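You operate a simulated robot arm through the tools that you are given. There is no shell and no other tool. Be economical: measure what you need, move in short steps, check, and stop when the job is done.

The job below is to be done with a simulated robot arm. You get a single attempt, and the scene is never put back.

TASK
The horn is dead: push the green link plug home and sound the horn.
Fine: main off and drain to 0 V before you touch the plug; main on again, then one press of the horn button; ignition stays off.

It is judged by the outcome, as a careful person would: the job done as asked, and still so three seconds after it is handed in. It fails if anything else is knocked over, pushed out of place, dropped, spilled or broken.

THE ROBOT
A 7-joint arm with a two-finger parallel gripper on a trunk, on a base that drives. Base frame: it is fixed to the floor where the robot stands at the start and does not move with it; the origin is under the middle of the robot, x ahead of it, y to its left, z up. Units: mm, degrees, N and s.
With the tool pointing down near the work surface it reaches from about 500 to 940 mm from the robot's upright axis, wherever it stands. Its first joint turns from -166.0 to 166.0 degrees. Places, roughly: blue link plug [600, -200, 1200]; bus display of the circuit board [600, -200, 1100]; circuit board [600, 0, 1200]; drain button of the circuit board [600, -200, 1000]; green link plug [600, 300, 1400]; horn button of the circuit board [600, 100, 1300]; ignition switch of the circuit board [600, -100, 1400]; main switch of the circuit board [600, -100, 1100]; orange link plug [600, -500, 1000]; throttle dial of the circuit board [600, -300, 1400]. Payload 3.91 kg.
Tool frame: the origin (TCP) lies between the finger pads and is the grasp point; the fingertips stand 30 mm ahead of it; z points along the fingers, y is the line along which they close. The gripper opens to 110 mm. The fingers are 20 mm wide and 10 mm thick; the gripper's body (48 by 112 mm) begins 55 mm behind the TCP.
Orientation is that of the tool frame in the base frame, as a unit quaternion [w, x, y, z]. With the fingers straight down and closing along the base's y, the tool's x points along the base's -x, its y along +y and its z along -z.

THE INTERFACE
- The arm moves only by the tool play_rows. Its argument "moves" is a list of rows, each an object of numbers (a shift or turn left out is 0, a gripper value left out holds the last): "ax", "ay", "az": the turn, a rotation vector about the tool's x, y, z in units of 6 degrees (1.0 is 6 degrees); "dx", "dy", "dz": the shift along the tool's x, y, z in units of 50 mm (1.0 is 50 mm); "grip": the opening in per cent of the stroke, from 0 (shut) to 100 (fully open). In form: [{"ax": .., "ay": .., "az": .., "dx": .., "dy": .., "dz": .., "grip": ..}, ...]. A call has 1 to 8 rows; each row shifts and turns the commanded pose from where the row before left it, along the tool's axes as they then stand. A call with a number of a shift or a turn outside -1 to 1 is refused whole. Rows are played at 5 a second. More than 50 mm and 8.6 degrees between two rows, or a gripper value outside its range, and nothing of the call is played. Where a pose cannot be reached the arm comes as near as it can. A force on the tool above 40 N (or 10 N above the force at the start of the call, whichever is more), or a blocked arm, ends the call early, and 0.2 s more pass. Each finger travels about 72 mm/s and halts on what it meets, pressing with about 41 N; the grip force reading is that of the motor and also rises with nothing between the fingers. The clock runs only during rows and for 0.2 s after the last one: add rows that do not move to give the fingers time. It gives the time, the measured TCP pose, the force on the tool (base axes), the opening and the grip force at its end, in the units of the frame above (readings bear some noise), with the torque about the TCP (base axes, N m) and any sound that the robot's microphone picked up.
- Cameras (640 x 400 px; columns grow to the right, rows downward): "scene" is now at [249.1, 31, 1434.2]; the picture's right is [0.35, -0.94, 0.00], its down [-0.57, -0.22, -0.79] and it looks along [0.74, 0.28, -0.61] (base axes); focal length 214 px, centre (320, 200). "wrist" rides on the gripper at [72, 17, -103] in the tool frame; the picture's right is [-0.23, 0.97, 0.00], its down [-0.76, -0.18, -0.62] and it looks along [-0.61, -0.14, 0.78] (tool axes); focal length 222 px, centre (320, 200).
- camera(camera): a new picture of that camera. It takes no simulated time.
- raise_lower(by): slides the trunk up (or, below 0, down) by that many mm; the arm and the scene camera ride with it, the base frame stays. It gives what a move gives, with no picture.
- roll_base(legs): drives the robot by 1 to 6 legs, each [ahead, left, turn to the left] in mm, mm and degrees, along the robot's own axes; the way and the turn of a leg run together, so that a leg with both is an arc; at most 1500 mm and 180 degrees a leg. The arm and the cameras ride along, it lands a little off, and it stops where it bumps. It gives what a move gives.
- head_to(pan, tilt): turns the head with the scene camera to pan (to the left, within 86 degrees either way) and tilt (down, from -29 to 69), counted from straight ahead of the robot. It gives what a move gives.
- point_at(camera, pixels): for up to 12 pixels [column, row] of the newest picture of that camera ("zoom" is the newest enlarged one), the place [x, y, z] in the base frame of the surface seen there, good to about 3 mm. It takes no simulated time.
- inspect(camera, box): a new picture of the part [left, top, right, bottom] of that camera's present view, enlarged. It takes no simulated time.
- job_done(): hands the job in; it is judged then, once.

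Work in short steps. Measure before you move; look again where a grasp or a placing could have gone wrong, and mend it. You have 80 turns and 60 pictures in all, those below and enlarged ones among them. Open the gripper and draw the arm clear of the work before you hand the job in, unless the task says otherwise; then end with one line.

The tools are called after "Emit:" as a command line: name --argument value ..., lists and objects as JSON in quotes. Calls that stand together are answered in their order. play_rows: Moves the arm, as the interface text tells. Its arguments: {"type":"object","properties":{"moves":{"type":"array"}},"required":["moves"]} The other tools are called the same way: raise_lower (by) slides the trunk up or down; roll_base (legs) drives the base; head_to (pan, tilt) turns the head that bears the scene camera; camera (camera) takes a picture; point_at (camera, pixels) gives the place of the surface under pixels of a picture; inspect (camera, box) takes an enlarged picture of a part of a camera's view; job_done () hands the job in.

At the start:

```text
t: 0.0
tcp_pos: [545.9, 45.1, 1000.0]
tool_rot: [0.0, 0.0, 1.0, 0.001]
ft_force: [-0.1, 0.7, -0.4]
torque: [-0.02, -0.03, -0.03]
finger_gap: 110.2
finger_force: 0.1
trunk travel left (down, up): [-625.0, 57.0]
robot x, y, heading: [4.7, 2.6, 0.1]
head pan, tilt: [20.8, 37.7]
```

scene: 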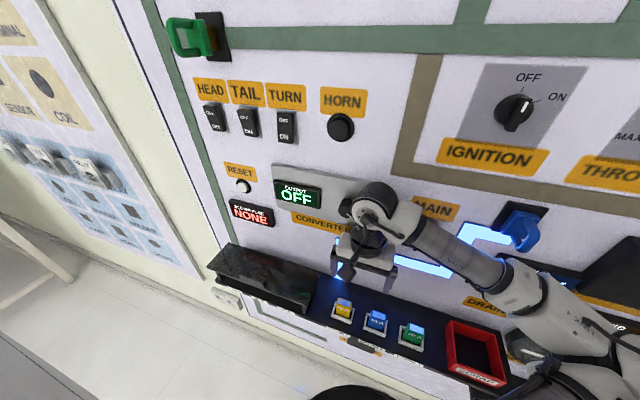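
wrist: 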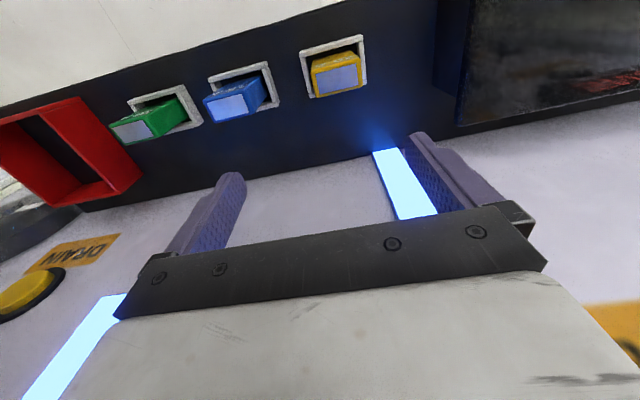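

The scene shows the board ahead, with the green plug at (190,38), the horn at (341,127), and the main and drain partly hidden by the arm. I measure points on the panel first.

Emit:
point_at --camera "scene" --pixels '[[188, 38], [212, 38], [223, 20], [341, 127], [365, 127], [300, 150], [513, 112], [490, 150], [522, 230], [435, 210], [405, 335], [270, 275]]'

Emit:
head_to --pan -25 --tilt 30

Emit:
camera --camera "scene"

```text
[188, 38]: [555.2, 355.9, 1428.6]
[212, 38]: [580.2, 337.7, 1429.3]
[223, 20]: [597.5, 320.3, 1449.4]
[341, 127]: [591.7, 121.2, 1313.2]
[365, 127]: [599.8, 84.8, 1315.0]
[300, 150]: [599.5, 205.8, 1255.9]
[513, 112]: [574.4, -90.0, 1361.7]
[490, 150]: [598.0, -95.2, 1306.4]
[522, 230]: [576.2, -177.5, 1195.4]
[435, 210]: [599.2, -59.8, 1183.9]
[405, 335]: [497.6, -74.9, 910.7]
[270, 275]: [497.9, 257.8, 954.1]
```

```text
t: 1.1
tcp_pos: [545.6, 45.2, 1001.3]
tool_rot: [0.0, -0.001, 1.0, 0.0]
ft_force: [0.8, -0.7, 0.4]
torque: [-0.02, 0.03, -0.03]
finger_gap: 109.9
finger_force: 0.0
trunk travel left (down, up): [-625.0, 57.0]
robot x, y, heading: [1.2, -0.5, -0.1]
head pan, tilt: [-25.0, 30.0]
```

```text
57 pictures are left
```

scene: 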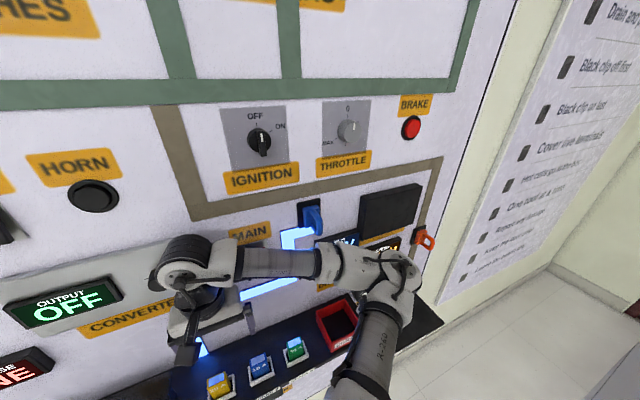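

The panel is upright at x≈600, and the arm hides the main switch. I back the base off to give the arm room to point forward.

Emit:
roll_base --legs '[[-300, 0, 0]]'

Emit:
play_rows --moves '[{"ay": -1, "dz": -0.5}, {"ay": -1, "dz": -0.5}, {"ay": -1, "dz": -0.3}, {"ay": -1}, {"ay": -1}, {"ay": -1}, {"ay": -1}, {"ay": -1}]'

Emit:
play_rows --moves '[{"ay": -1}, {"ay": -1}, {"ay": -1}, {"ay": -1}, {"ay": -1}, {"ay": -1}, {"ay": -1}, {}]'

Emit:
camera --camera "scene"

```text
t: 3.2
tcp_pos: [245.6, 43.0, 999.9]
tool_rot: [0.0, 0.003, 1.0, -0.001]
ft_force: [0.7, 1.0, 0.0]
torque: [-0.01, 0.01, 0.0]
finger_gap: 109.9
finger_force: 0.1
trunk travel left (down, up): [-625.0, 57.0]
robot x, y, heading: [-301.9, 0.9, -0.0]
head pan, tilt: [-25.0, 30.0]
```

```text
t: 5.0
tcp_pos: [316.8, 62.5, 1114.6]
tool_rot: [0.406, 0.002, 0.914, -0.001]
ft_force: [0.6, -0.1, 0.5]
torque: [0.01, -0.03, 0.0]
finger_gap: 109.8
finger_force: 0.1
out of reach, approached as far as the arm can: row 4, 5, 6, 7, 8
trunk travel left (down, up): [-625.0, 57.0]
robot x, y, heading: [-300.1, 0.3, -0.3]
head pan, tilt: [-25.0, 30.0]
```

```text
t: 6.8
tcp_pos: [400.8, 88.2, 1151.0]
tool_rot: [0.705, 0.001, 0.709, 0.0]
ft_force: [-0.1, -0.4, 0.3]
torque: [0.0, -0.02, 0.05]
finger_gap: 110.1
finger_force: 0.1
out of reach, approached as far as the arm can: row 1, 2, 3, 4, 5, 6, 7
trunk travel left (down, up): [-625.0, 57.0]
robot x, y, heading: [-300.1, 0.1, -0.5]
head pan, tilt: [-25.0, 30.0]
```

```text
56 pictures are left
```

scene: 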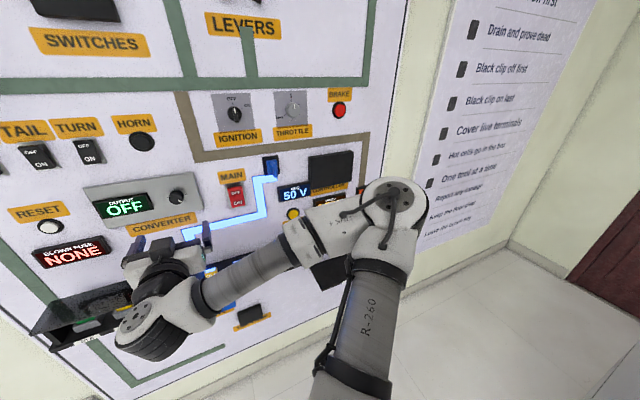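

The tool now points forward, and the main rocker is at (235,194), bus 50 V at (293,193), drain at (292,213). I inspect that region.

Emit:
inspect --camera "scene" --box '[200, 140, 380, 250]'

Emit:
point_at --camera "scene" --pixels '[[233, 188], [237, 201], [292, 213], [293, 193], [142, 141], [233, 113], [270, 165], [341, 108]]'

```text
3.56 times, centred on (290, 195) of scene
```

zoom: 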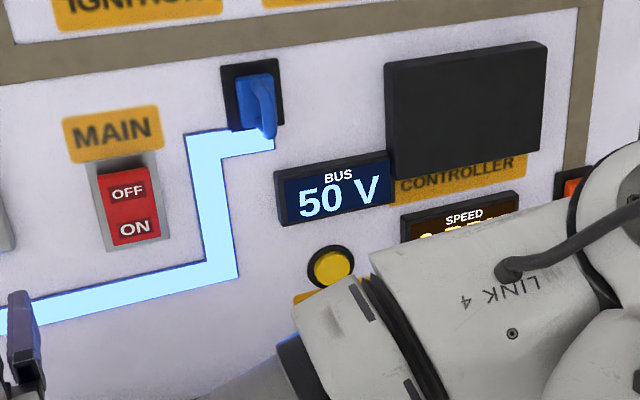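

```text
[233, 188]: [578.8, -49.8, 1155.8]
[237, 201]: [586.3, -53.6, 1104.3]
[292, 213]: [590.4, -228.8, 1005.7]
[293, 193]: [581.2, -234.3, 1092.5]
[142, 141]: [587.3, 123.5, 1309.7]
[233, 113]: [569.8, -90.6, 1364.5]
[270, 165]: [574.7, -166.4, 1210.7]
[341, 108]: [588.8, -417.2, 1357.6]
```

The rocker's top (OFF) stands out and the bottom (ON) is pressed in, so it is ON. I measure the rocker's ends and the drain button from the zoom.

Emit:
point_at --camera "zoom" --pixels '[[128, 170], [128, 192], [133, 210], [136, 228], [138, 240], [92, 200], [165, 200], [331, 266], [331, 240], [318, 266], [350, 266]]'

```text
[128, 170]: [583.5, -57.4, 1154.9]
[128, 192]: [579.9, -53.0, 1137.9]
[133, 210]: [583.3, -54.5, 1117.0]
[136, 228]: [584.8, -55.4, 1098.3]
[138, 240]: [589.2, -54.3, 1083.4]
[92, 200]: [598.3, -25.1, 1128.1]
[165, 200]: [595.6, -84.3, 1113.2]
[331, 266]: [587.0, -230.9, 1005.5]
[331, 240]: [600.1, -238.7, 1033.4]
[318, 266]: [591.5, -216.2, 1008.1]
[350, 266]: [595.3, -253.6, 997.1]
```

I close the gripper and move to stand in front of the rocker's top end (y≈-54, z≈1146), short of contact.

Emit:
play_rows --moves '[{"dy": -1, "dz": 0.3, "grip": 0}, {"dy": -1, "dz": 0.5}, {"dy": -0.8, "dz": 0.6}, {"dz": 0.6}, {}, {}]'

```text
refused: row 1 steps farther than a row can; nothing moved
```

The combined step was over 50 mm, so I send it in smaller rows.

Emit:
play_rows --moves '[{"dy": -0.8, "dz": 0.4, "grip": 0}, {"dy": -0.8, "dz": 0.5}, {"dy": -0.8, "dz": 0.5}, {"dy": -0.4, "dz": 0.6}, {}, {}]'

```text
t: 8.2
tcp_pos: [409.0, 32.0, 1170.3]
tool_rot: [0.702, 0.0, 0.712, 0.006]
ft_force: [0.7, 0.8, 0.0]
torque: [0.01, -0.03, 0.03]
finger_gap: 0.1
finger_force: 37.0
out of reach, approached as far as the arm can: row 1, 2, 3, 4
trunk travel left (down, up): [-625.0, 57.0]
robot x, y, heading: [-303.7, 0.6, -0.4]
head pan, tilt: [-25.0, 30.0]
```

The arm lags the commanded pose because that pose is too close to the body. I push the command farther forward and read again.

Emit:
play_rows --moves '[{"dz": 1}, {"dz": 1}, {}, {}]'

```text
t: 9.2
tcp_pos: [408.7, 27.9, 1172.1]
tool_rot: [0.703, 0.005, 0.711, 0.003]
ft_force: [-0.2, 0.2, 0.2]
torque: [-0.03, 0.0, 0.01]
finger_gap: 0.3
finger_force: 37.7
out of reach, approached as far as the arm can: row 1, 2
trunk travel left (down, up): [-625.0, 57.0]
robot x, y, heading: [-302.9, 0.1, -0.4]
head pan, tilt: [-25.0, 30.0]
```

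Forward motion isn't followed; possibly a joint limit. I probe small sideways, downward and rolling motions to see what works.

Emit:
play_rows --moves '[{"dx": 0.6}, {"dx": 0.6}, {}, {}]'

Emit:
play_rows --moves '[{"dz": 0.5}, {"dz": 0.5}, {}, {}]'

Emit:
camera --camera "scene"

```text
t: 10.2
tcp_pos: [407.6, 28.0, 1171.1]
tool_rot: [0.703, 0.005, 0.711, 0.005]
ft_force: [-0.5, -0.2, 0.2]
torque: [0.01, 0.03, -0.03]
finger_gap: 0.1
finger_force: 37.4
out of reach, approached as far as the arm can: row 1, 2
trunk travel left (down, up): [-625.0, 57.0]
robot x, y, heading: [-301.1, 0.1, -0.3]
head pan, tilt: [-25.0, 30.0]
```

```text
t: 11.2
tcp_pos: [409.1, 26.4, 1171.0]
tool_rot: [0.703, 0.007, 0.711, 0.004]
ft_force: [-0.4, 0.4, 0.2]
torque: [0.05, 0.01, 0.04]
finger_gap: 0.0
finger_force: 37.6
out of reach, approached as far as the arm can: row 1, 2
trunk travel left (down, up): [-625.0, 57.0]
robot x, y, heading: [-299.6, -0.4, -0.2]
head pan, tilt: [-25.0, 30.0]
```

```text
54 pictures are left
```

scene: 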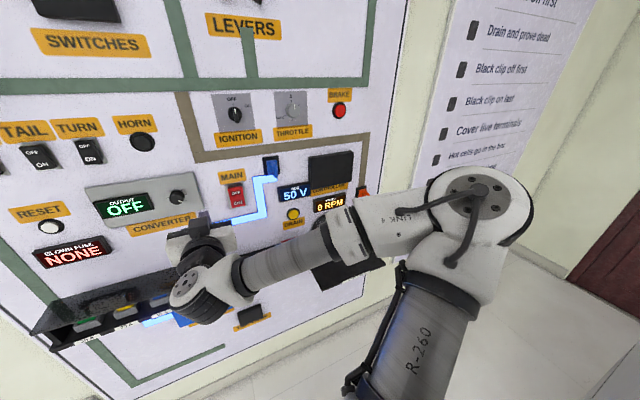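

The forearm comes in from the right with the wrist bent sharply. I probe left/up to find which direction frees it.

Emit:
play_rows --moves '[{"dy": 0.9}, {"dy": 0.9}, {"dy": 0.9}, {}, {}]'

Emit:
play_rows --moves '[{"dx": -0.9}, {"dx": -0.9}, {"dx": -0.9}, {}, {}]'

```text
t: 12.4
tcp_pos: [410.6, 154.1, 1174.4]
tool_rot: [0.707, 0.001, 0.707, -0.002]
ft_force: [-0.1, 0.0, 0.4]
torque: [0.0, 0.01, -0.02]
finger_gap: 0.2
finger_force: 37.0
trunk travel left (down, up): [-625.0, 57.0]
robot x, y, heading: [-296.8, 2.9, -0.4]
head pan, tilt: [-25.0, 30.0]
```

```text
t: 13.6
tcp_pos: [411.6, 154.7, 1305.8]
tool_rot: [0.707, 0.002, 0.707, -0.002]
ft_force: [-0.2, 1.0, 0.4]
torque: [0.0, -0.01, -0.02]
finger_gap: 0.0
finger_force: 37.8
trunk travel left (down, up): [-625.0, 57.0]
robot x, y, heading: [-301.3, 2.7, -0.4]
head pan, tilt: [-25.0, 30.0]
```

The left side is freely reachable, so I'll put the base to the right of each target. I shift the base right ~209 mm so the TCP aligns with the rocker, y≈-54.

Emit:
roll_base --legs '[[0, -209, 0]]'

Emit:
play_rows --moves '[{"dx": 0.9}, {"dx": 0.9}, {"dx": 0.9}, {"dx": 0.45}, {"dz": 0.8}, {"dz": 0.8}, {}, {}]'

Emit:
camera --camera "scene"

```text
t: 15.8
tcp_pos: [410.7, -48.0, 1305.2]
tool_rot: [0.707, -0.001, 0.707, 0.001]
ft_force: [-0.6, 0.6, 0.4]
torque: [-0.03, 0.01, 0.03]
finger_gap: 0.0
finger_force: 37.6
trunk travel left (down, up): [-625.0, 57.0]
robot x, y, heading: [-300.9, -206.9, 0.3]
head pan, tilt: [-25.0, 30.0]
```

```text
t: 17.6
tcp_pos: [491.9, -47.3, 1148.5]
tool_rot: [0.707, -0.001, 0.707, 0.001]
ft_force: [0.2, 0.1, 0.3]
torque: [-0.04, -0.03, 0.03]
finger_gap: 0.0
finger_force: 37.6
trunk travel left (down, up): [-625.0, 57.0]
robot x, y, heading: [-298.7, -203.0, 0.0]
head pan, tilt: [-25.0, 30.0]
```

```text
53 pictures are left
```

scene: 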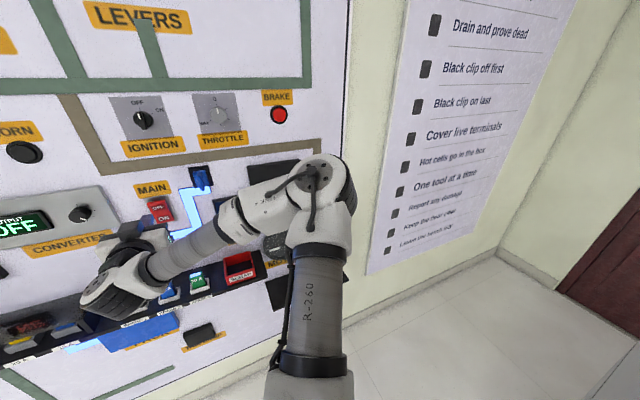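

It tracks well now. I trim y, advance to tip x≈565, and turn the head left for a better view.

Emit:
play_rows --moves '[{"dy": -0.14, "dz": 0.5}, {"dz": 0.4}, {}]'

Emit:
head_to --pan 0 --tilt 35

Emit:
inspect --camera "scene" --box '[200, 120, 420, 260]'

Emit:
camera --camera "wrist"

```text
t: 18.4
tcp_pos: [535.3, -53.8, 1148.4]
tool_rot: [0.707, 0.0, 0.707, 0.0]
ft_force: [-0.8, -1.0, 0.0]
torque: [0.0, -0.01, 0.0]
finger_gap: 0.1
finger_force: 37.2
trunk travel left (down, up): [-625.0, 57.0]
robot x, y, heading: [-299.1, -204.5, 0.1]
head pan, tilt: [-25.0, 30.0]
```

```text
t: 19.3
tcp_pos: [535.3, -54.5, 1148.7]
tool_rot: [0.707, -0.001, 0.707, 0.001]
ft_force: [-0.6, -0.4, -0.3]
torque: [0.02, 0.01, 0.02]
finger_gap: 0.1
finger_force: 37.9
trunk travel left (down, up): [-625.0, 57.0]
robot x, y, heading: [-302.8, -208.3, 0.0]
head pan, tilt: [0.0, 35.0]
```

```text
2.86 times, centred on (310, 190) of scene
```

zoom: 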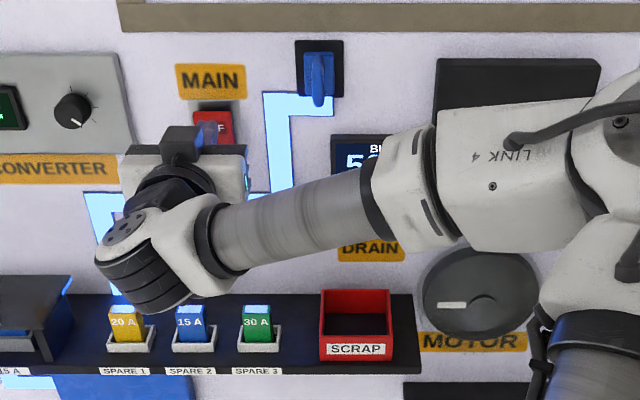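

```text
51 pictures are left
```

wrist: 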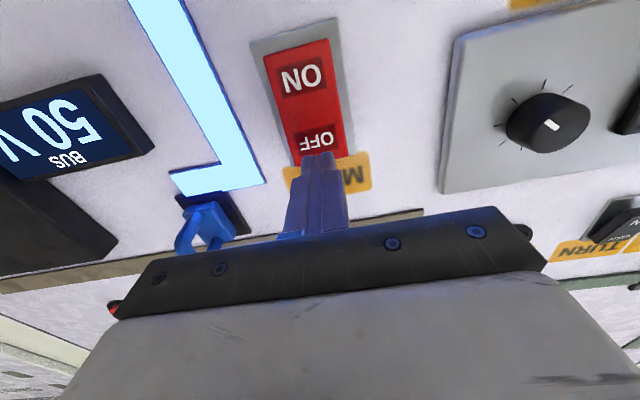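

The fingers line up with the OFF end in the wrist view (318,140). I lower 6 mm and push in slowly.

Emit:
play_rows --moves '[{"dx": 0.12}, {"dz": 0.2}, {"dz": 0.1}, {"dz": 0.06}, {}]'

Emit:
inspect --camera "wrist" --box '[160, 0, 480, 200]'

```text
t: 20.5
tcp_pos: [552.1, -53.8, 1140.4]
tool_rot: [0.707, 0.0, 0.707, 0.0]
ft_force: [-0.7, 1.1, 0.2]
torque: [-0.01, -0.02, -0.01]
finger_gap: 0.0
finger_force: 38.3
trunk travel left (down, up): [-625.0, 57.0]
robot x, y, heading: [-301.5, -202.2, 0.2]
head pan, tilt: [0.0, 35.0]
```

```text
2.00 times, centred on (320, 100) of wrist
```

zoom: 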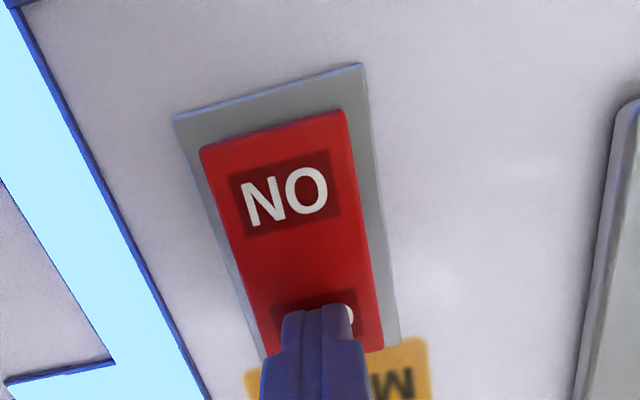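

There is no contact force yet with the tip at 582. I advance a bit more.

Emit:
play_rows --moves '[{"dz": 0.08}, {"dz": 0.06}, {"dz": 0.06}, {}]'

Emit:
inspect --camera "wrist" --box '[160, 0, 480, 200]'

```text
t: 21.3
tcp_pos: [556.8, -53.1, 1141.8]
tool_rot: [0.705, -0.003, 0.709, 0.002]
ft_force: [-19.5, -5.7, 4.6]
torque: [0.03, 0.05, -0.14]
finger_gap: 0.0
finger_force: 38.1
trunk travel left (down, up): [-625.0, 57.0]
robot x, y, heading: [-303.2, -206.8, 0.3]
head pan, tilt: [0.0, 35.0]
stopped in row 3: the force on the tool passed its limit at 45 N (the readings are from after the stop); the commanded pose is now the measured one
```

```text
2.00 times, centred on (320, 100) of wrist
```

zoom: 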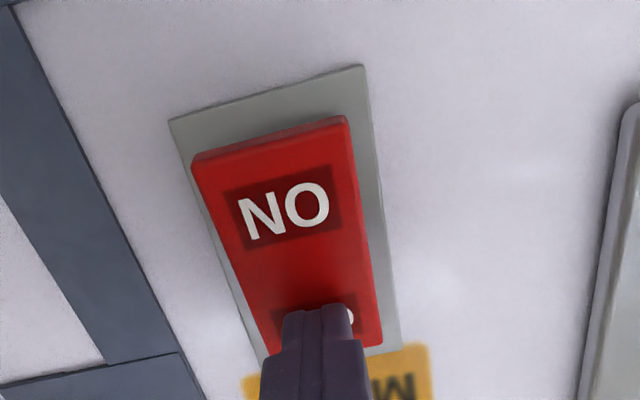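

The bus strip went dark: main is OFF. I back off, then shift the base right for the drain button.

Emit:
play_rows --moves '[{"dz": -0.8}, {"dz": -0.8}, {}]'

Emit:
roll_base --legs '[[0, -177, 0]]'

Emit:
head_to --pan 12 --tilt 38

Emit:
camera --camera "scene"

```text
t: 22.1
tcp_pos: [478.8, -53.9, 1140.8]
tool_rot: [0.704, -0.001, 0.71, 0.001]
ft_force: [0.7, -0.5, 0.6]
torque: [-0.01, 0.0, 0.01]
finger_gap: 0.0
finger_force: 37.4
trunk travel left (down, up): [-625.0, 57.0]
robot x, y, heading: [-307.4, -207.1, 0.4]
head pan, tilt: [0.0, 35.0]
```

```text
t: 24.1
tcp_pos: [479.5, -228.9, 1140.8]
tool_rot: [0.704, -0.002, 0.711, 0.002]
ft_force: [0.3, -0.6, 0.0]
torque: [-0.03, 0.01, 0.02]
finger_gap: 0.1
finger_force: 37.8
trunk travel left (down, up): [-625.0, 57.0]
robot x, y, heading: [-300.6, -379.3, 0.2]
head pan, tilt: [0.0, 35.0]
```

```text
t: 24.9
tcp_pos: [479.5, -227.4, 1141.4]
tool_rot: [0.704, -0.003, 0.71, 0.002]
ft_force: [0.2, -0.4, 0.0]
torque: [-0.03, -0.01, -0.01]
finger_gap: 0.1
finger_force: 37.9
trunk travel left (down, up): [-625.0, 57.0]
robot x, y, heading: [-302.4, -384.5, 0.2]
head pan, tilt: [12.0, 38.0]
```

```text
48 pictures are left
```

scene: 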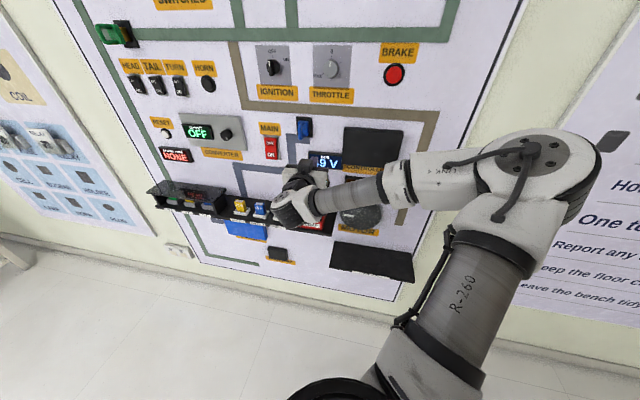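

Bus still holds ~49 V. I check the ledge/bin height beside the drain button, then lower the trunk 135 mm.

Emit:
point_at --camera "scene" --pixels '[[326, 222], [318, 233], [258, 207], [238, 205], [357, 215], [270, 142], [272, 155], [122, 33], [108, 33]]'

Emit:
raise_lower --by -135

Emit:
camera --camera "wrist"

```text
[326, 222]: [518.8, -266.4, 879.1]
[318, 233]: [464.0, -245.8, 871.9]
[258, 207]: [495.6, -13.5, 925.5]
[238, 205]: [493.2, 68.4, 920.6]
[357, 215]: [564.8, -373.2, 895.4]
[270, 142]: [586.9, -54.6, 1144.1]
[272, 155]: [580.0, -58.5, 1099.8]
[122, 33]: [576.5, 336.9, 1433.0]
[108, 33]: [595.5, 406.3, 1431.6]
```

```text
t: 26.5
tcp_pos: [479.6, -228.3, 1004.5]
tool_rot: [0.704, -0.003, 0.71, 0.002]
ft_force: [-0.2, 0.8, -0.4]
torque: [-0.01, 0.0, -0.05]
finger_gap: 0.2
finger_force: 36.9
trunk travel left (down, up): [-490.0, 192.0]
robot x, y, heading: [-299.5, -382.7, 0.4]
head pan, tilt: [12.0, 38.0]
```

```text
47 pictures are left
```

wrist: 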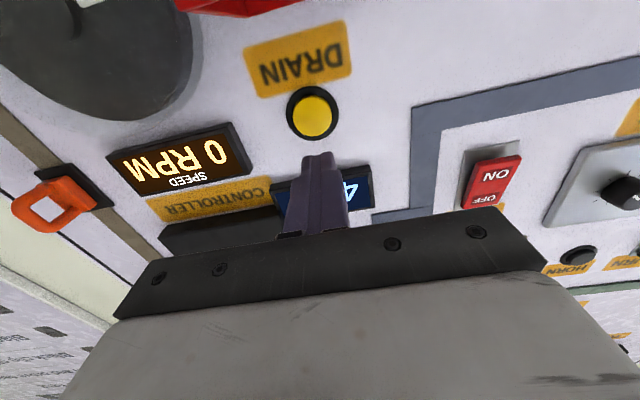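

The drain button is at (313,113) in the wrist view. I measure it.

Emit:
point_at --camera "wrist" --pixels '[[313, 115], [300, 105], [325, 120], [313, 90]]'

Emit:
play_rows --moves '[{"dz": 0.6}, {"dz": 0.6}, {}]'

Emit:
camera --camera "wrist"

```text
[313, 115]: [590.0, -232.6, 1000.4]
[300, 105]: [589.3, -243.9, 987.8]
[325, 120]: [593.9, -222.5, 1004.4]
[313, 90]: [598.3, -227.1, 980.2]
```

```text
t: 27.3
tcp_pos: [540.1, -227.5, 1003.9]
tool_rot: [0.704, -0.003, 0.71, 0.002]
ft_force: [0.7, 0.2, 0.0]
torque: [-0.02, 0.03, -0.02]
finger_gap: 0.0
finger_force: 38.0
trunk travel left (down, up): [-490.0, 192.0]
robot x, y, heading: [-298.1, -378.2, 0.5]
head pan, tilt: [12.0, 38.0]
```

```text
46 pictures are left
```

wrist: 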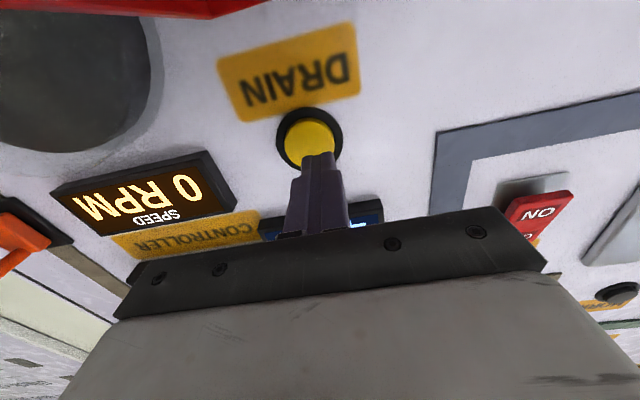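

I centre on the button and press in, then hold.

Emit:
play_rows --moves '[{"dy": -0.08, "dx": 0.02}, {"dz": 0.3}, {"dz": 0.08}, {"dz": 0.06}, {"dz": 0.04}, {}, {}, {}]'

Emit:
camera --camera "scene"

```text
t: 29.1
tcp_pos: [564.0, -231.8, 1004.0]
tool_rot: [0.703, -0.003, 0.711, 0.002]
ft_force: [-2.8, -1.7, 0.4]
torque: [0.0, 0.02, -0.03]
finger_gap: 0.1
finger_force: 37.8
trunk travel left (down, up): [-490.0, 192.0]
robot x, y, heading: [-300.4, -380.1, 0.3]
head pan, tilt: [12.0, 38.0]
heard: click
```

```text
45 pictures are left
```

scene: 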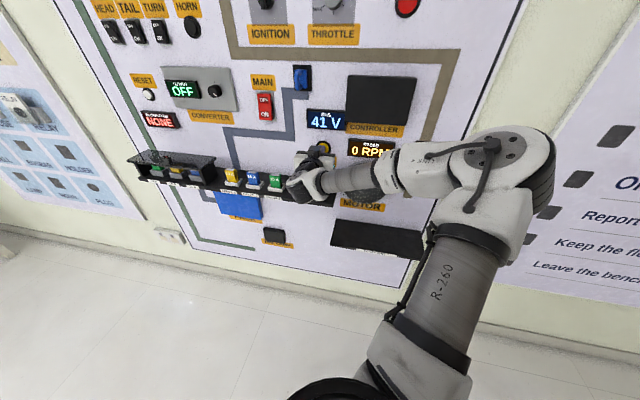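

It clicked and the bus shows 41 V and is falling. I keep holding.

Emit:
play_rows --moves '[{}, {}, {}, {}, {}, {}, {}, {}]'

Emit:
play_rows --moves '[{}, {}, {}, {}, {}, {}, {}, {}]'

Emit:
inspect --camera "scene" --box '[240, 80, 400, 180]'

```text
t: 30.9
tcp_pos: [563.3, -232.6, 1005.0]
tool_rot: [0.703, -0.003, 0.711, 0.002]
ft_force: [-1.8, -0.4, -0.5]
torque: [0.01, 0.0, -0.01]
finger_gap: 0.0
finger_force: 37.3
trunk travel left (down, up): [-490.0, 192.0]
robot x, y, heading: [-303.5, -381.6, 0.3]
head pan, tilt: [12.0, 38.0]
```

```text
t: 32.7
tcp_pos: [562.8, -231.7, 1004.7]
tool_rot: [0.703, -0.003, 0.711, 0.002]
ft_force: [-2.5, 0.5, -0.1]
torque: [0.01, -0.05, 0.02]
finger_gap: 0.0
finger_force: 38.1
trunk travel left (down, up): [-490.0, 192.0]
robot x, y, heading: [-298.9, -379.7, 0.2]
head pan, tilt: [12.0, 38.0]
```

```text
4.00 times, centred on (320, 130) of scene
```

zoom: 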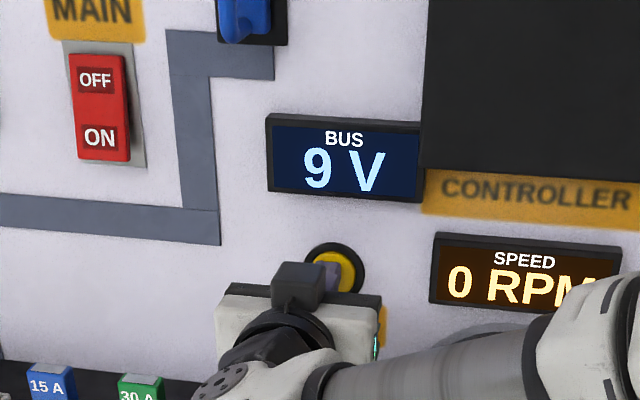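

The bus is at 9 V. I hold longer.

Emit:
play_rows --moves '[{}, {}, {}, {}, {}, {}, {}, {}]'

Emit:
play_rows --moves '[{}, {}, {}, {}, {}, {}, {}, {}]'

Emit:
play_rows --moves '[{}, {}, {}, {}, {}, {}, {}, {}]'

Emit:
inspect --camera "scene" --box '[240, 80, 400, 180]'

```text
t: 34.5
tcp_pos: [563.8, -232.5, 1004.7]
tool_rot: [0.703, -0.001, 0.711, 0.001]
ft_force: [-1.5, 0.6, -0.3]
torque: [-0.01, -0.03, 0.02]
finger_gap: 0.0
finger_force: 37.9
trunk travel left (down, up): [-490.0, 192.0]
robot x, y, heading: [-302.9, -383.0, 0.4]
head pan, tilt: [12.0, 38.0]
```

```text
t: 36.3
tcp_pos: [562.7, -230.7, 1004.5]
tool_rot: [0.703, -0.003, 0.711, 0.002]
ft_force: [-1.9, -0.3, -0.5]
torque: [0.01, -0.07, -0.05]
finger_gap: 0.2
finger_force: 37.6
trunk travel left (down, up): [-490.0, 192.0]
robot x, y, heading: [-300.8, -384.8, 0.4]
head pan, tilt: [12.0, 38.0]
```

```text
t: 38.1
tcp_pos: [563.5, -231.8, 1006.1]
tool_rot: [0.704, -0.003, 0.71, 0.002]
ft_force: [-2.6, 0.1, -0.1]
torque: [-0.03, -0.02, -0.01]
finger_gap: 0.0
finger_force: 37.4
trunk travel left (down, up): [-490.0, 192.0]
robot x, y, heading: [-298.8, -387.4, -0.0]
head pan, tilt: [12.0, 38.0]
```

```text
4.00 times, centred on (320, 130) of scene
```

zoom: 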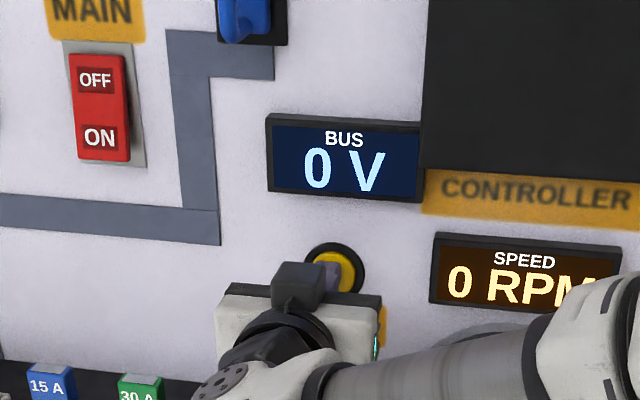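

Bus reads 0 V. I retract, raise the trunk fully, and drive left toward the green plug.

Emit:
play_rows --moves '[{"dz": -0.8}, {"dz": -0.8}, {"dz": -0.8}, {}]'

Emit:
raise_lower --by 190

Emit:
play_rows --moves '[{"dx": -0.9}, {"dx": -0.9}, {"dx": -0.9}, {"dx": -0.9}, {}, {}]'

Emit:
roll_base --legs '[[0, 560, 0]]'

Emit:
head_to --pan 20 --tilt 10

Emit:
camera --camera "scene"

Emit:
camera --camera "wrist"

```text
t: 39.1
tcp_pos: [442.6, -233.1, 1004.6]
tool_rot: [0.704, -0.003, 0.71, 0.002]
ft_force: [-0.6, -0.7, 0.4]
torque: [-0.01, 0.01, -0.02]
finger_gap: 0.0
finger_force: 38.1
trunk travel left (down, up): [-490.0, 192.0]
robot x, y, heading: [-302.9, -383.3, 0.2]
head pan, tilt: [12.0, 38.0]
```

```text
t: 41.2
tcp_pos: [442.9, -233.9, 1195.6]
tool_rot: [0.704, -0.003, 0.71, 0.003]
ft_force: [-0.3, 0.0, 0.7]
torque: [-0.02, -0.03, 0.03]
finger_gap: 0.0
finger_force: 37.8
trunk travel left (down, up): [-680.0, 2.0]
robot x, y, heading: [-300.5, -384.6, 0.2]
head pan, tilt: [12.0, 38.0]
```

```text
t: 42.6
tcp_pos: [443.4, -233.4, 1375.3]
tool_rot: [0.704, -0.003, 0.71, 0.002]
ft_force: [-0.1, -0.6, -0.2]
torque: [0.02, 0.01, -0.02]
finger_gap: 0.2
finger_force: 37.2
trunk travel left (down, up): [-680.0, 2.0]
robot x, y, heading: [-299.5, -379.7, 0.3]
head pan, tilt: [12.0, 38.0]
```

```text
t: 47.4
tcp_pos: [439.9, 320.9, 1375.7]
tool_rot: [0.704, -0.004, 0.71, 0.003]
ft_force: [0.6, -0.7, -0.2]
torque: [0.02, 0.02, -0.03]
finger_gap: 0.0
finger_force: 37.7
trunk travel left (down, up): [-680.0, 2.0]
robot x, y, heading: [-305.9, 169.2, 0.3]
head pan, tilt: [12.0, 38.0]
```

```text
t: 48.3
tcp_pos: [439.4, 319.7, 1376.1]
tool_rot: [0.704, -0.004, 0.71, 0.003]
ft_force: [0.4, -0.3, 0.3]
torque: [0.03, 0.01, -0.03]
finger_gap: 0.1
finger_force: 37.7
trunk travel left (down, up): [-680.0, 2.0]
robot x, y, heading: [-305.0, 172.6, 0.1]
head pan, tilt: [20.0, 10.0]
```

```text
42 pictures are left
```

scene: 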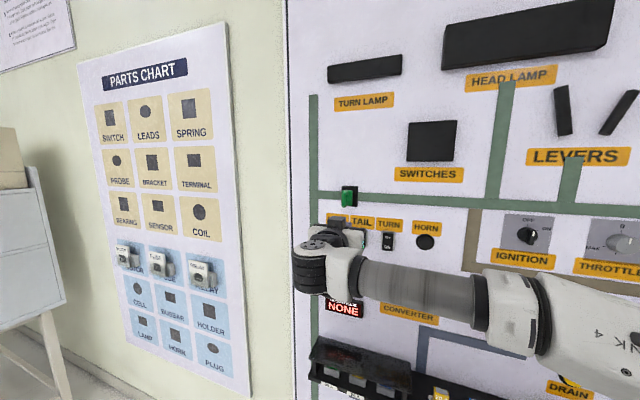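

```text
41 pictures are left
```

wrist: 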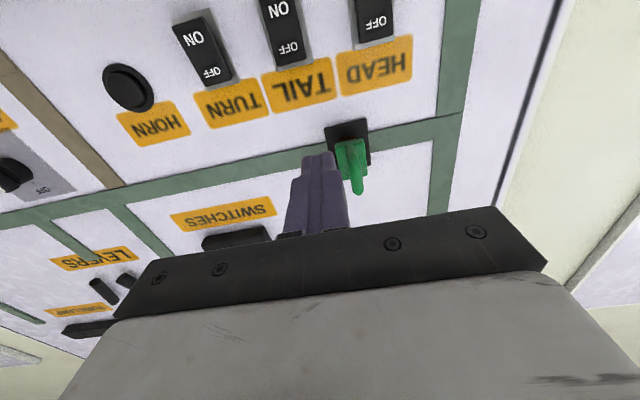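

I look closely at the green plug in both views and measure it.

Emit:
inspect --camera "scene" --box '[308, 167, 388, 217]'

Emit:
point_at --camera "zoom" --pixels '[[320, 165], [320, 200], [320, 250], [320, 300], [355, 180], [385, 200], [290, 220], [355, 300]]'

Emit:
inspect --camera "wrist" --box '[270, 100, 430, 200]'

Emit:
point_at --camera "wrist" --pixels '[[359, 188], [357, 170], [352, 150], [343, 150], [364, 150], [340, 135], [360, 130], [345, 125]]'

```text
8.00 times, centred on (348, 192) of scene
```

zoom: 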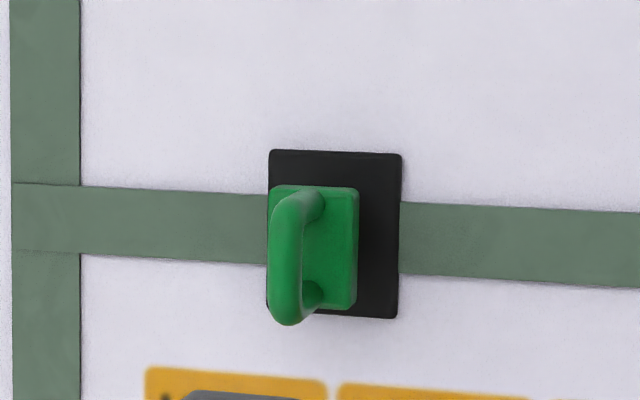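

```text
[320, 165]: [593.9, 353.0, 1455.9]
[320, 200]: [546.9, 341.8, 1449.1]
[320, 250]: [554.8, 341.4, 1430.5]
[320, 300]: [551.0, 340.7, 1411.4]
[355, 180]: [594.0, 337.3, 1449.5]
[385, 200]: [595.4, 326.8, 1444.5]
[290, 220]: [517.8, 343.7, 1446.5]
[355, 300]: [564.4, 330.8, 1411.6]
```

```text
4.00 times, centred on (350, 150) of wrist
```

zoom: 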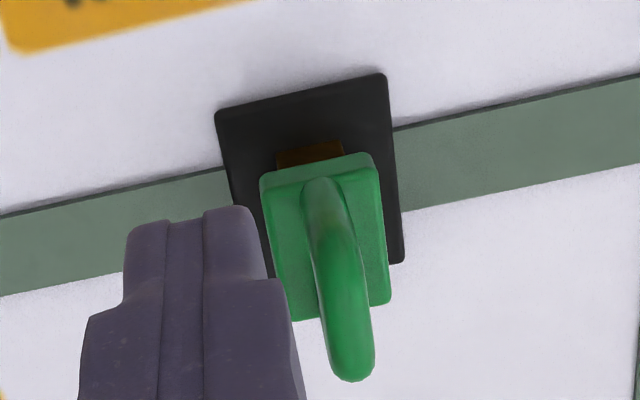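

```text
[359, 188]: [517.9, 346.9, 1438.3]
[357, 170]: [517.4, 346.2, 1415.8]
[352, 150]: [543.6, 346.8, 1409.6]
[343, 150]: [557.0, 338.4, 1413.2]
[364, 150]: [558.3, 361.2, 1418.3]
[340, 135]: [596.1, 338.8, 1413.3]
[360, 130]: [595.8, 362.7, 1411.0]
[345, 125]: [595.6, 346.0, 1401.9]
```

The plug's handle front is at x≈517, y≈346, z≈1431, and its body face is at x≈556 (the blade still shows, so it isn't seated). I line the closed fingertips up with the middle of the handle.

Emit:
play_rows --moves '[{"dx": -0.6, "dy": 0.25}, {"dx": -0.5, "dy": 0.27}, {"dz": 0.3}, {}, {}]'

Emit:
camera --camera "wrist"

Emit:
inspect --camera "scene" --box '[270, 150, 430, 250]'

```text
t: 49.5
tcp_pos: [455.1, 345.9, 1431.2]
tool_rot: [0.704, -0.003, 0.71, 0.003]
ft_force: [0.0, 0.8, 0.4]
torque: [0.02, -0.02, 0.02]
finger_gap: 0.5
finger_force: 37.8
trunk travel left (down, up): [-680.0, 2.0]
robot x, y, heading: [-305.3, 170.7, 0.5]
head pan, tilt: [20.0, 10.0]
```

```text
38 pictures are left
```

wrist: 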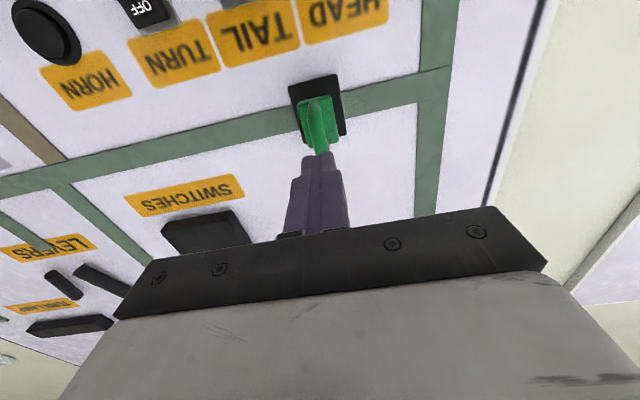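

```text
4.00 times, centred on (350, 200) of scene
```

zoom: 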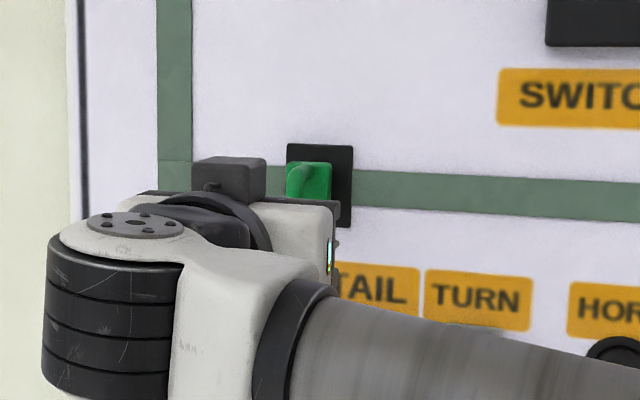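

The fingertips point at the handle. I advance slowly to contact.

Emit:
play_rows --moves '[{"dz": 0.4}, {"dz": 0.2}, {"dz": 0.1}, {}]'

Emit:
inspect --camera "wrist" --box '[240, 60, 400, 160]'

```text
t: 50.5
tcp_pos: [489.1, 346.1, 1430.0]
tool_rot: [0.704, -0.004, 0.71, 0.003]
ft_force: [-3.8, -0.4, 0.1]
torque: [-0.06, 0.01, -0.05]
finger_gap: 0.0
finger_force: 38.1
trunk travel left (down, up): [-680.0, 2.0]
robot x, y, heading: [-301.2, 170.0, 0.5]
head pan, tilt: [20.0, 10.0]
```

```text
4.00 times, centred on (320, 110) of wrist
```

zoom: 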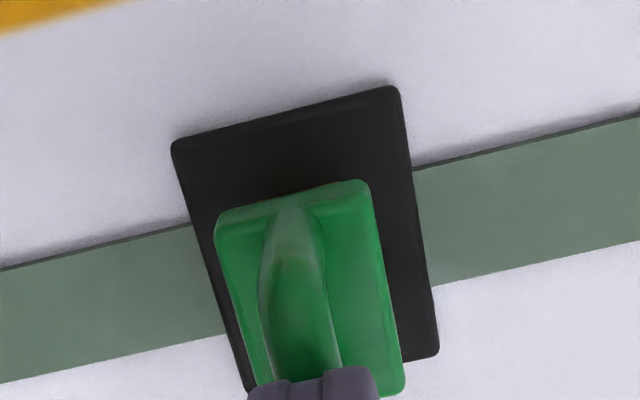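

Contact is made (≈4 N) and the tip is centred on the handle. I push in small steps.

Emit:
play_rows --moves '[{"dz": 0.12}, {"dz": 0.12}, {"dz": 0.1}, {}]'

Emit:
inspect --camera "wrist" --box '[240, 60, 400, 160]'

```text
t: 51.5
tcp_pos: [507.6, 346.2, 1430.4]
tool_rot: [0.704, -0.003, 0.71, 0.002]
ft_force: [0.4, 0.6, -0.3]
torque: [0.03, 0.03, -0.01]
finger_gap: 0.0
finger_force: 36.8
trunk travel left (down, up): [-680.0, 2.0]
robot x, y, heading: [-304.4, 170.5, 0.3]
head pan, tilt: [20.0, 10.0]
```

```text
4.00 times, centred on (320, 110) of wrist
```

zoom: 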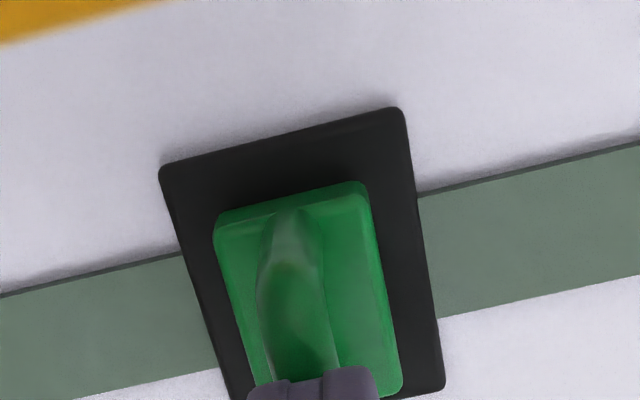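

The plug is sliding in. I continue until it seats.

Emit:
play_rows --moves '[{"dz": 0.1}, {"dz": 0.08}, {"dz": 0.06}, {}]'

Emit:
inspect --camera "wrist" --box '[240, 60, 400, 160]'

```text
t: 52.1
tcp_pos: [508.8, 347.6, 1430.2]
tool_rot: [0.704, -0.006, 0.71, 0.004]
ft_force: [-21.8, -5.2, -1.4]
torque: [0.01, 0.26, -0.19]
finger_gap: 0.0
finger_force: 37.5
trunk travel left (down, up): [-680.0, 2.0]
robot x, y, heading: [-305.3, 169.6, 0.3]
head pan, tilt: [20.0, 10.0]
stopped in row 3: the force on the tool passed its limit at 43 N (the readings are from after the stop); the commanded pose is now the measured one
```

```text
4.00 times, centred on (320, 110) of wrist
```

zoom: 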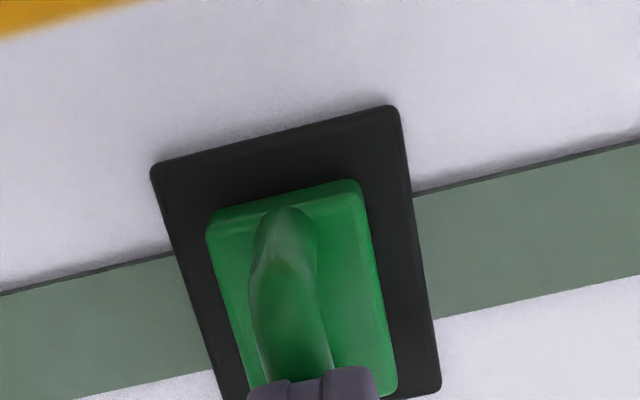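

It stopped hard at tip x≈539. I back off and compare with the seated blue plug.

Emit:
play_rows --moves '[{"dz": -0.8}, {"dz": -0.8}, {"dx": 0.8, "dy": -0.6}, {"dx": 0.8, "dy": -0.6}, {}]'

Emit:
inspect --camera "scene" --box '[308, 167, 388, 217]'

Emit:
point_at --camera "zoom" --pixels '[[320, 180], [290, 220], [300, 240], [290, 260], [340, 220], [340, 250], [340, 280], [385, 200]]'

Emit:
camera --camera "wrist"

```text
t: 53.3
tcp_pos: [433.9, 290.4, 1347.9]
tool_rot: [0.703, -0.006, 0.711, 0.004]
ft_force: [-0.9, -0.3, -0.4]
torque: [0.03, 0.01, -0.01]
finger_gap: 0.0
finger_force: 37.2
trunk travel left (down, up): [-680.0, 2.0]
robot x, y, heading: [-306.0, 168.9, 0.3]
head pan, tilt: [20.0, 10.0]
```

```text
8.00 times, centred on (348, 192) of scene
```

zoom: 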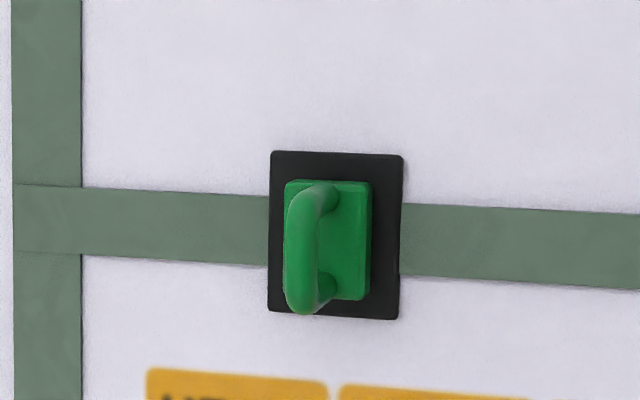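

```text
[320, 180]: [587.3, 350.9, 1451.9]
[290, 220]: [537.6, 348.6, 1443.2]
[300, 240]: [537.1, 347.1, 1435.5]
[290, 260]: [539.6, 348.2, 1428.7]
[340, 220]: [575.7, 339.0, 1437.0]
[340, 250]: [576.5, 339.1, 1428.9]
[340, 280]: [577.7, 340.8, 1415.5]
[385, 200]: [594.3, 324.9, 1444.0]
```

```text
32 pictures are left
```

wrist: 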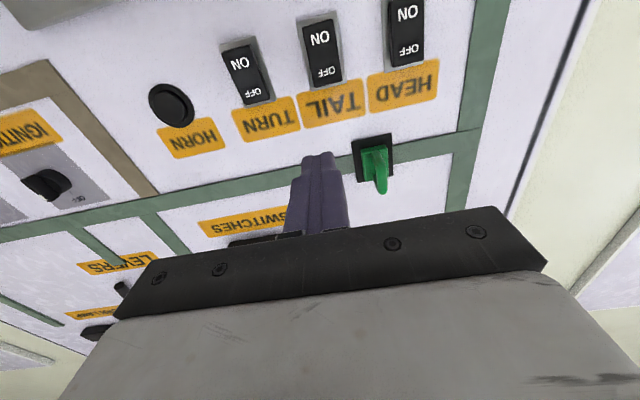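

Handle front is now at x≈538, body face ≈576. I look at the blue plug for reference.

Emit:
head_to --pan -22 --tilt 22

Emit:
camera --camera "scene"

```text
t: 54.4
tcp_pos: [434.4, 290.0, 1349.7]
tool_rot: [0.703, -0.004, 0.712, 0.002]
ft_force: [0.4, 0.6, -0.3]
torque: [0.01, 0.0, 0.0]
finger_gap: 0.0
finger_force: 37.7
trunk travel left (down, up): [-680.0, 2.0]
robot x, y, heading: [-304.2, 171.9, 0.4]
head pan, tilt: [-22.0, 22.0]
```

```text
31 pictures are left
```

scene: 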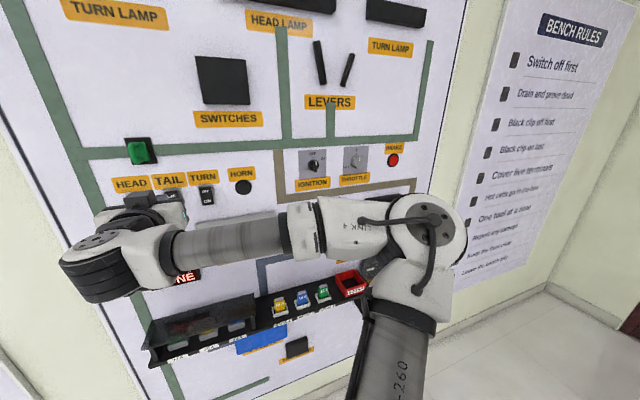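

The arm hides the blue plug. I drive right toward the main switch and look at the blue plug from there before switching anything.

Emit:
roll_base --legs '[[0, -345, 0]]'

Emit:
camera --camera "wrist"

Emit:
camera --camera "scene"

```text
t: 57.6
tcp_pos: [435.4, -58.5, 1350.1]
tool_rot: [0.703, -0.003, 0.711, 0.001]
ft_force: [0.1, 0.8, 0.6]
torque: [0.0, -0.03, 0.0]
finger_gap: 0.0
finger_force: 38.3
trunk travel left (down, up): [-680.0, 2.0]
robot x, y, heading: [-304.4, -170.0, -0.0]
head pan, tilt: [-22.0, 22.0]
```

```text
30 pictures are left
```

wrist: 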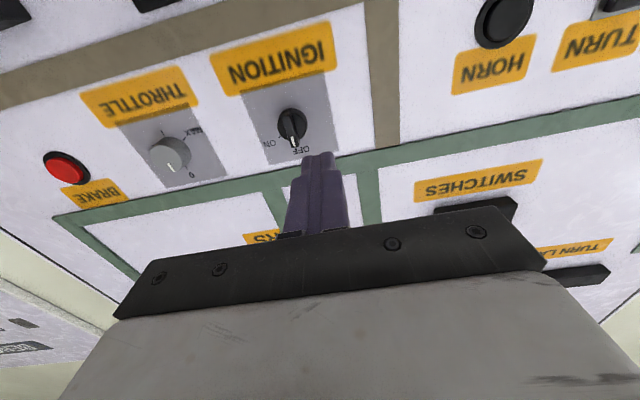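

```text
29 pictures are left
```

scene: 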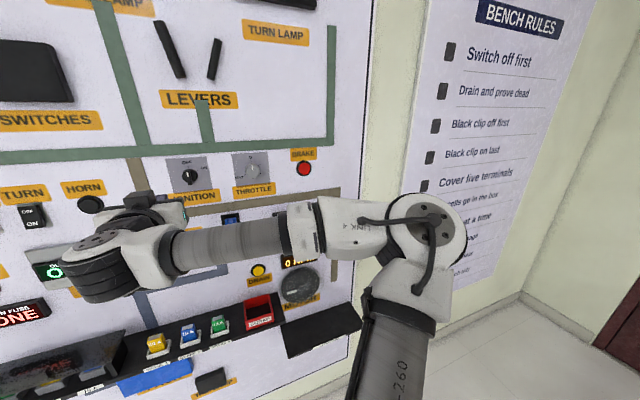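

I lower the arm 150 mm while staying back at x≈435, which gives the wrist camera a view of the blue plug.

Emit:
play_rows --moves '[{"dx": 0.8, "dy": 0.08}, {"dx": 0.8}, {"dx": 0.8}, {"dx": 0.6}, {}, {}]'

Emit:
camera --camera "wrist"

```text
t: 59.0
tcp_pos: [433.7, -52.4, 1200.5]
tool_rot: [0.703, -0.001, 0.712, -0.001]
ft_force: [0.0, 0.0, 0.0]
torque: [-0.02, -0.04, 0.03]
finger_gap: 0.0
finger_force: 37.7
trunk travel left (down, up): [-680.0, 2.0]
robot x, y, heading: [-303.9, -171.7, -0.4]
head pan, tilt: [-22.0, 22.0]
```

```text
28 pictures are left
```

wrist: 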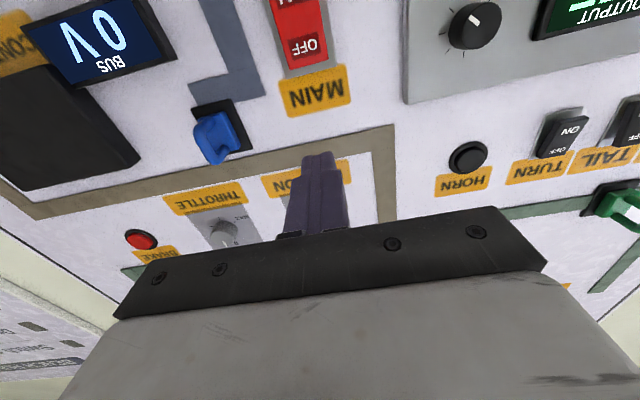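

Both plugs are visible: blue at (213,135), green at (615,207). I zoom on blue and measure it.

Emit:
inspect --camera "wrist" --box '[170, 85, 270, 175]'

Emit:
point_at --camera "wrist" --pixels '[[213, 155], [211, 145], [209, 130], [228, 135], [203, 125], [196, 122], [236, 125]]'

Emit:
inspect --camera "wrist" --box '[560, 165, 640, 245]'

```text
4.44 times, centred on (220, 130) of wrist
```

zoom: 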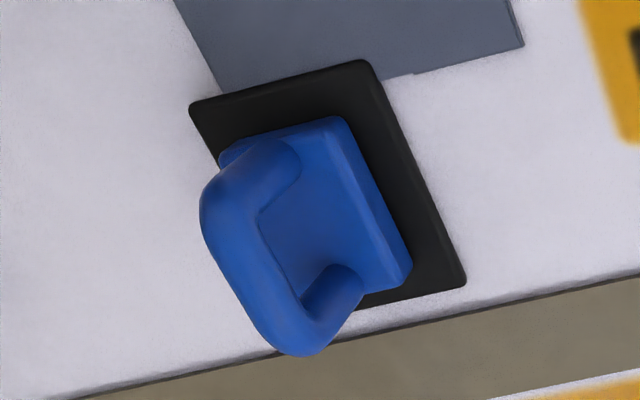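

```text
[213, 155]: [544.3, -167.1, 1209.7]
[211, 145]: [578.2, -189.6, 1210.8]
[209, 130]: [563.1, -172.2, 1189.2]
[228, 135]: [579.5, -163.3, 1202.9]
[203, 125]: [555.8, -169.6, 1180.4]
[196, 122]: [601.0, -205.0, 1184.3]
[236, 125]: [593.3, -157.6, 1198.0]
```

```text
5.00 times, centred on (600, 205) of wrist
```

zoom: 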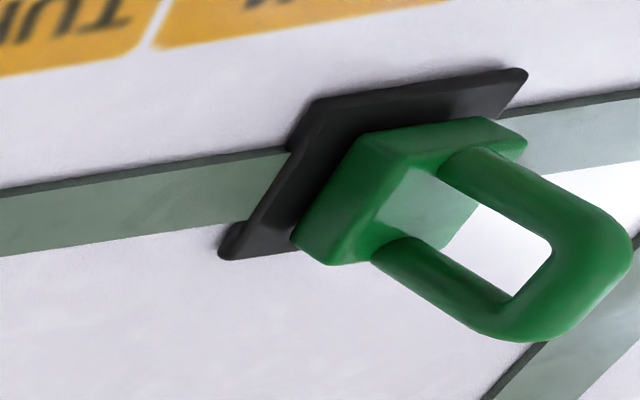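

The green plug sits flush on its socket, matching blue (body face ≈577 vs ≈578), so it is seated. Now I lower the trunk to the ON end of the main rocker (z≈1096).

Emit:
raise_lower --by -105

Emit:
play_rows --moves '[{"dz": 0.8}, {"dz": 0.8}, {"dz": 0.3}, {}, {}]'

Emit:
camera --camera "wrist"

```text
t: 60.4
tcp_pos: [432.9, -52.4, 1095.9]
tool_rot: [0.703, -0.002, 0.711, 0.0]
ft_force: [-1.0, 0.7, -0.5]
torque: [0.02, 0.0, 0.01]
finger_gap: 0.0
finger_force: 37.6
trunk travel left (down, up): [-575.0, 107.0]
robot x, y, heading: [-309.1, -171.3, -0.1]
head pan, tilt: [-22.0, 22.0]
```

```text
t: 61.6
tcp_pos: [527.5, -52.6, 1095.7]
tool_rot: [0.701, -0.001, 0.713, -0.001]
ft_force: [0.2, -0.7, -0.4]
torque: [0.02, -0.01, 0.02]
finger_gap: 0.1
finger_force: 37.4
trunk travel left (down, up): [-575.0, 107.0]
robot x, y, heading: [-308.5, -169.7, -0.1]
head pan, tilt: [-22.0, 22.0]
```

```text
25 pictures are left
```

wrist: 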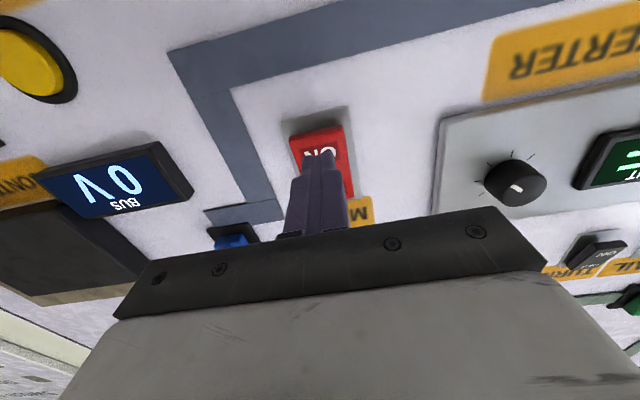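

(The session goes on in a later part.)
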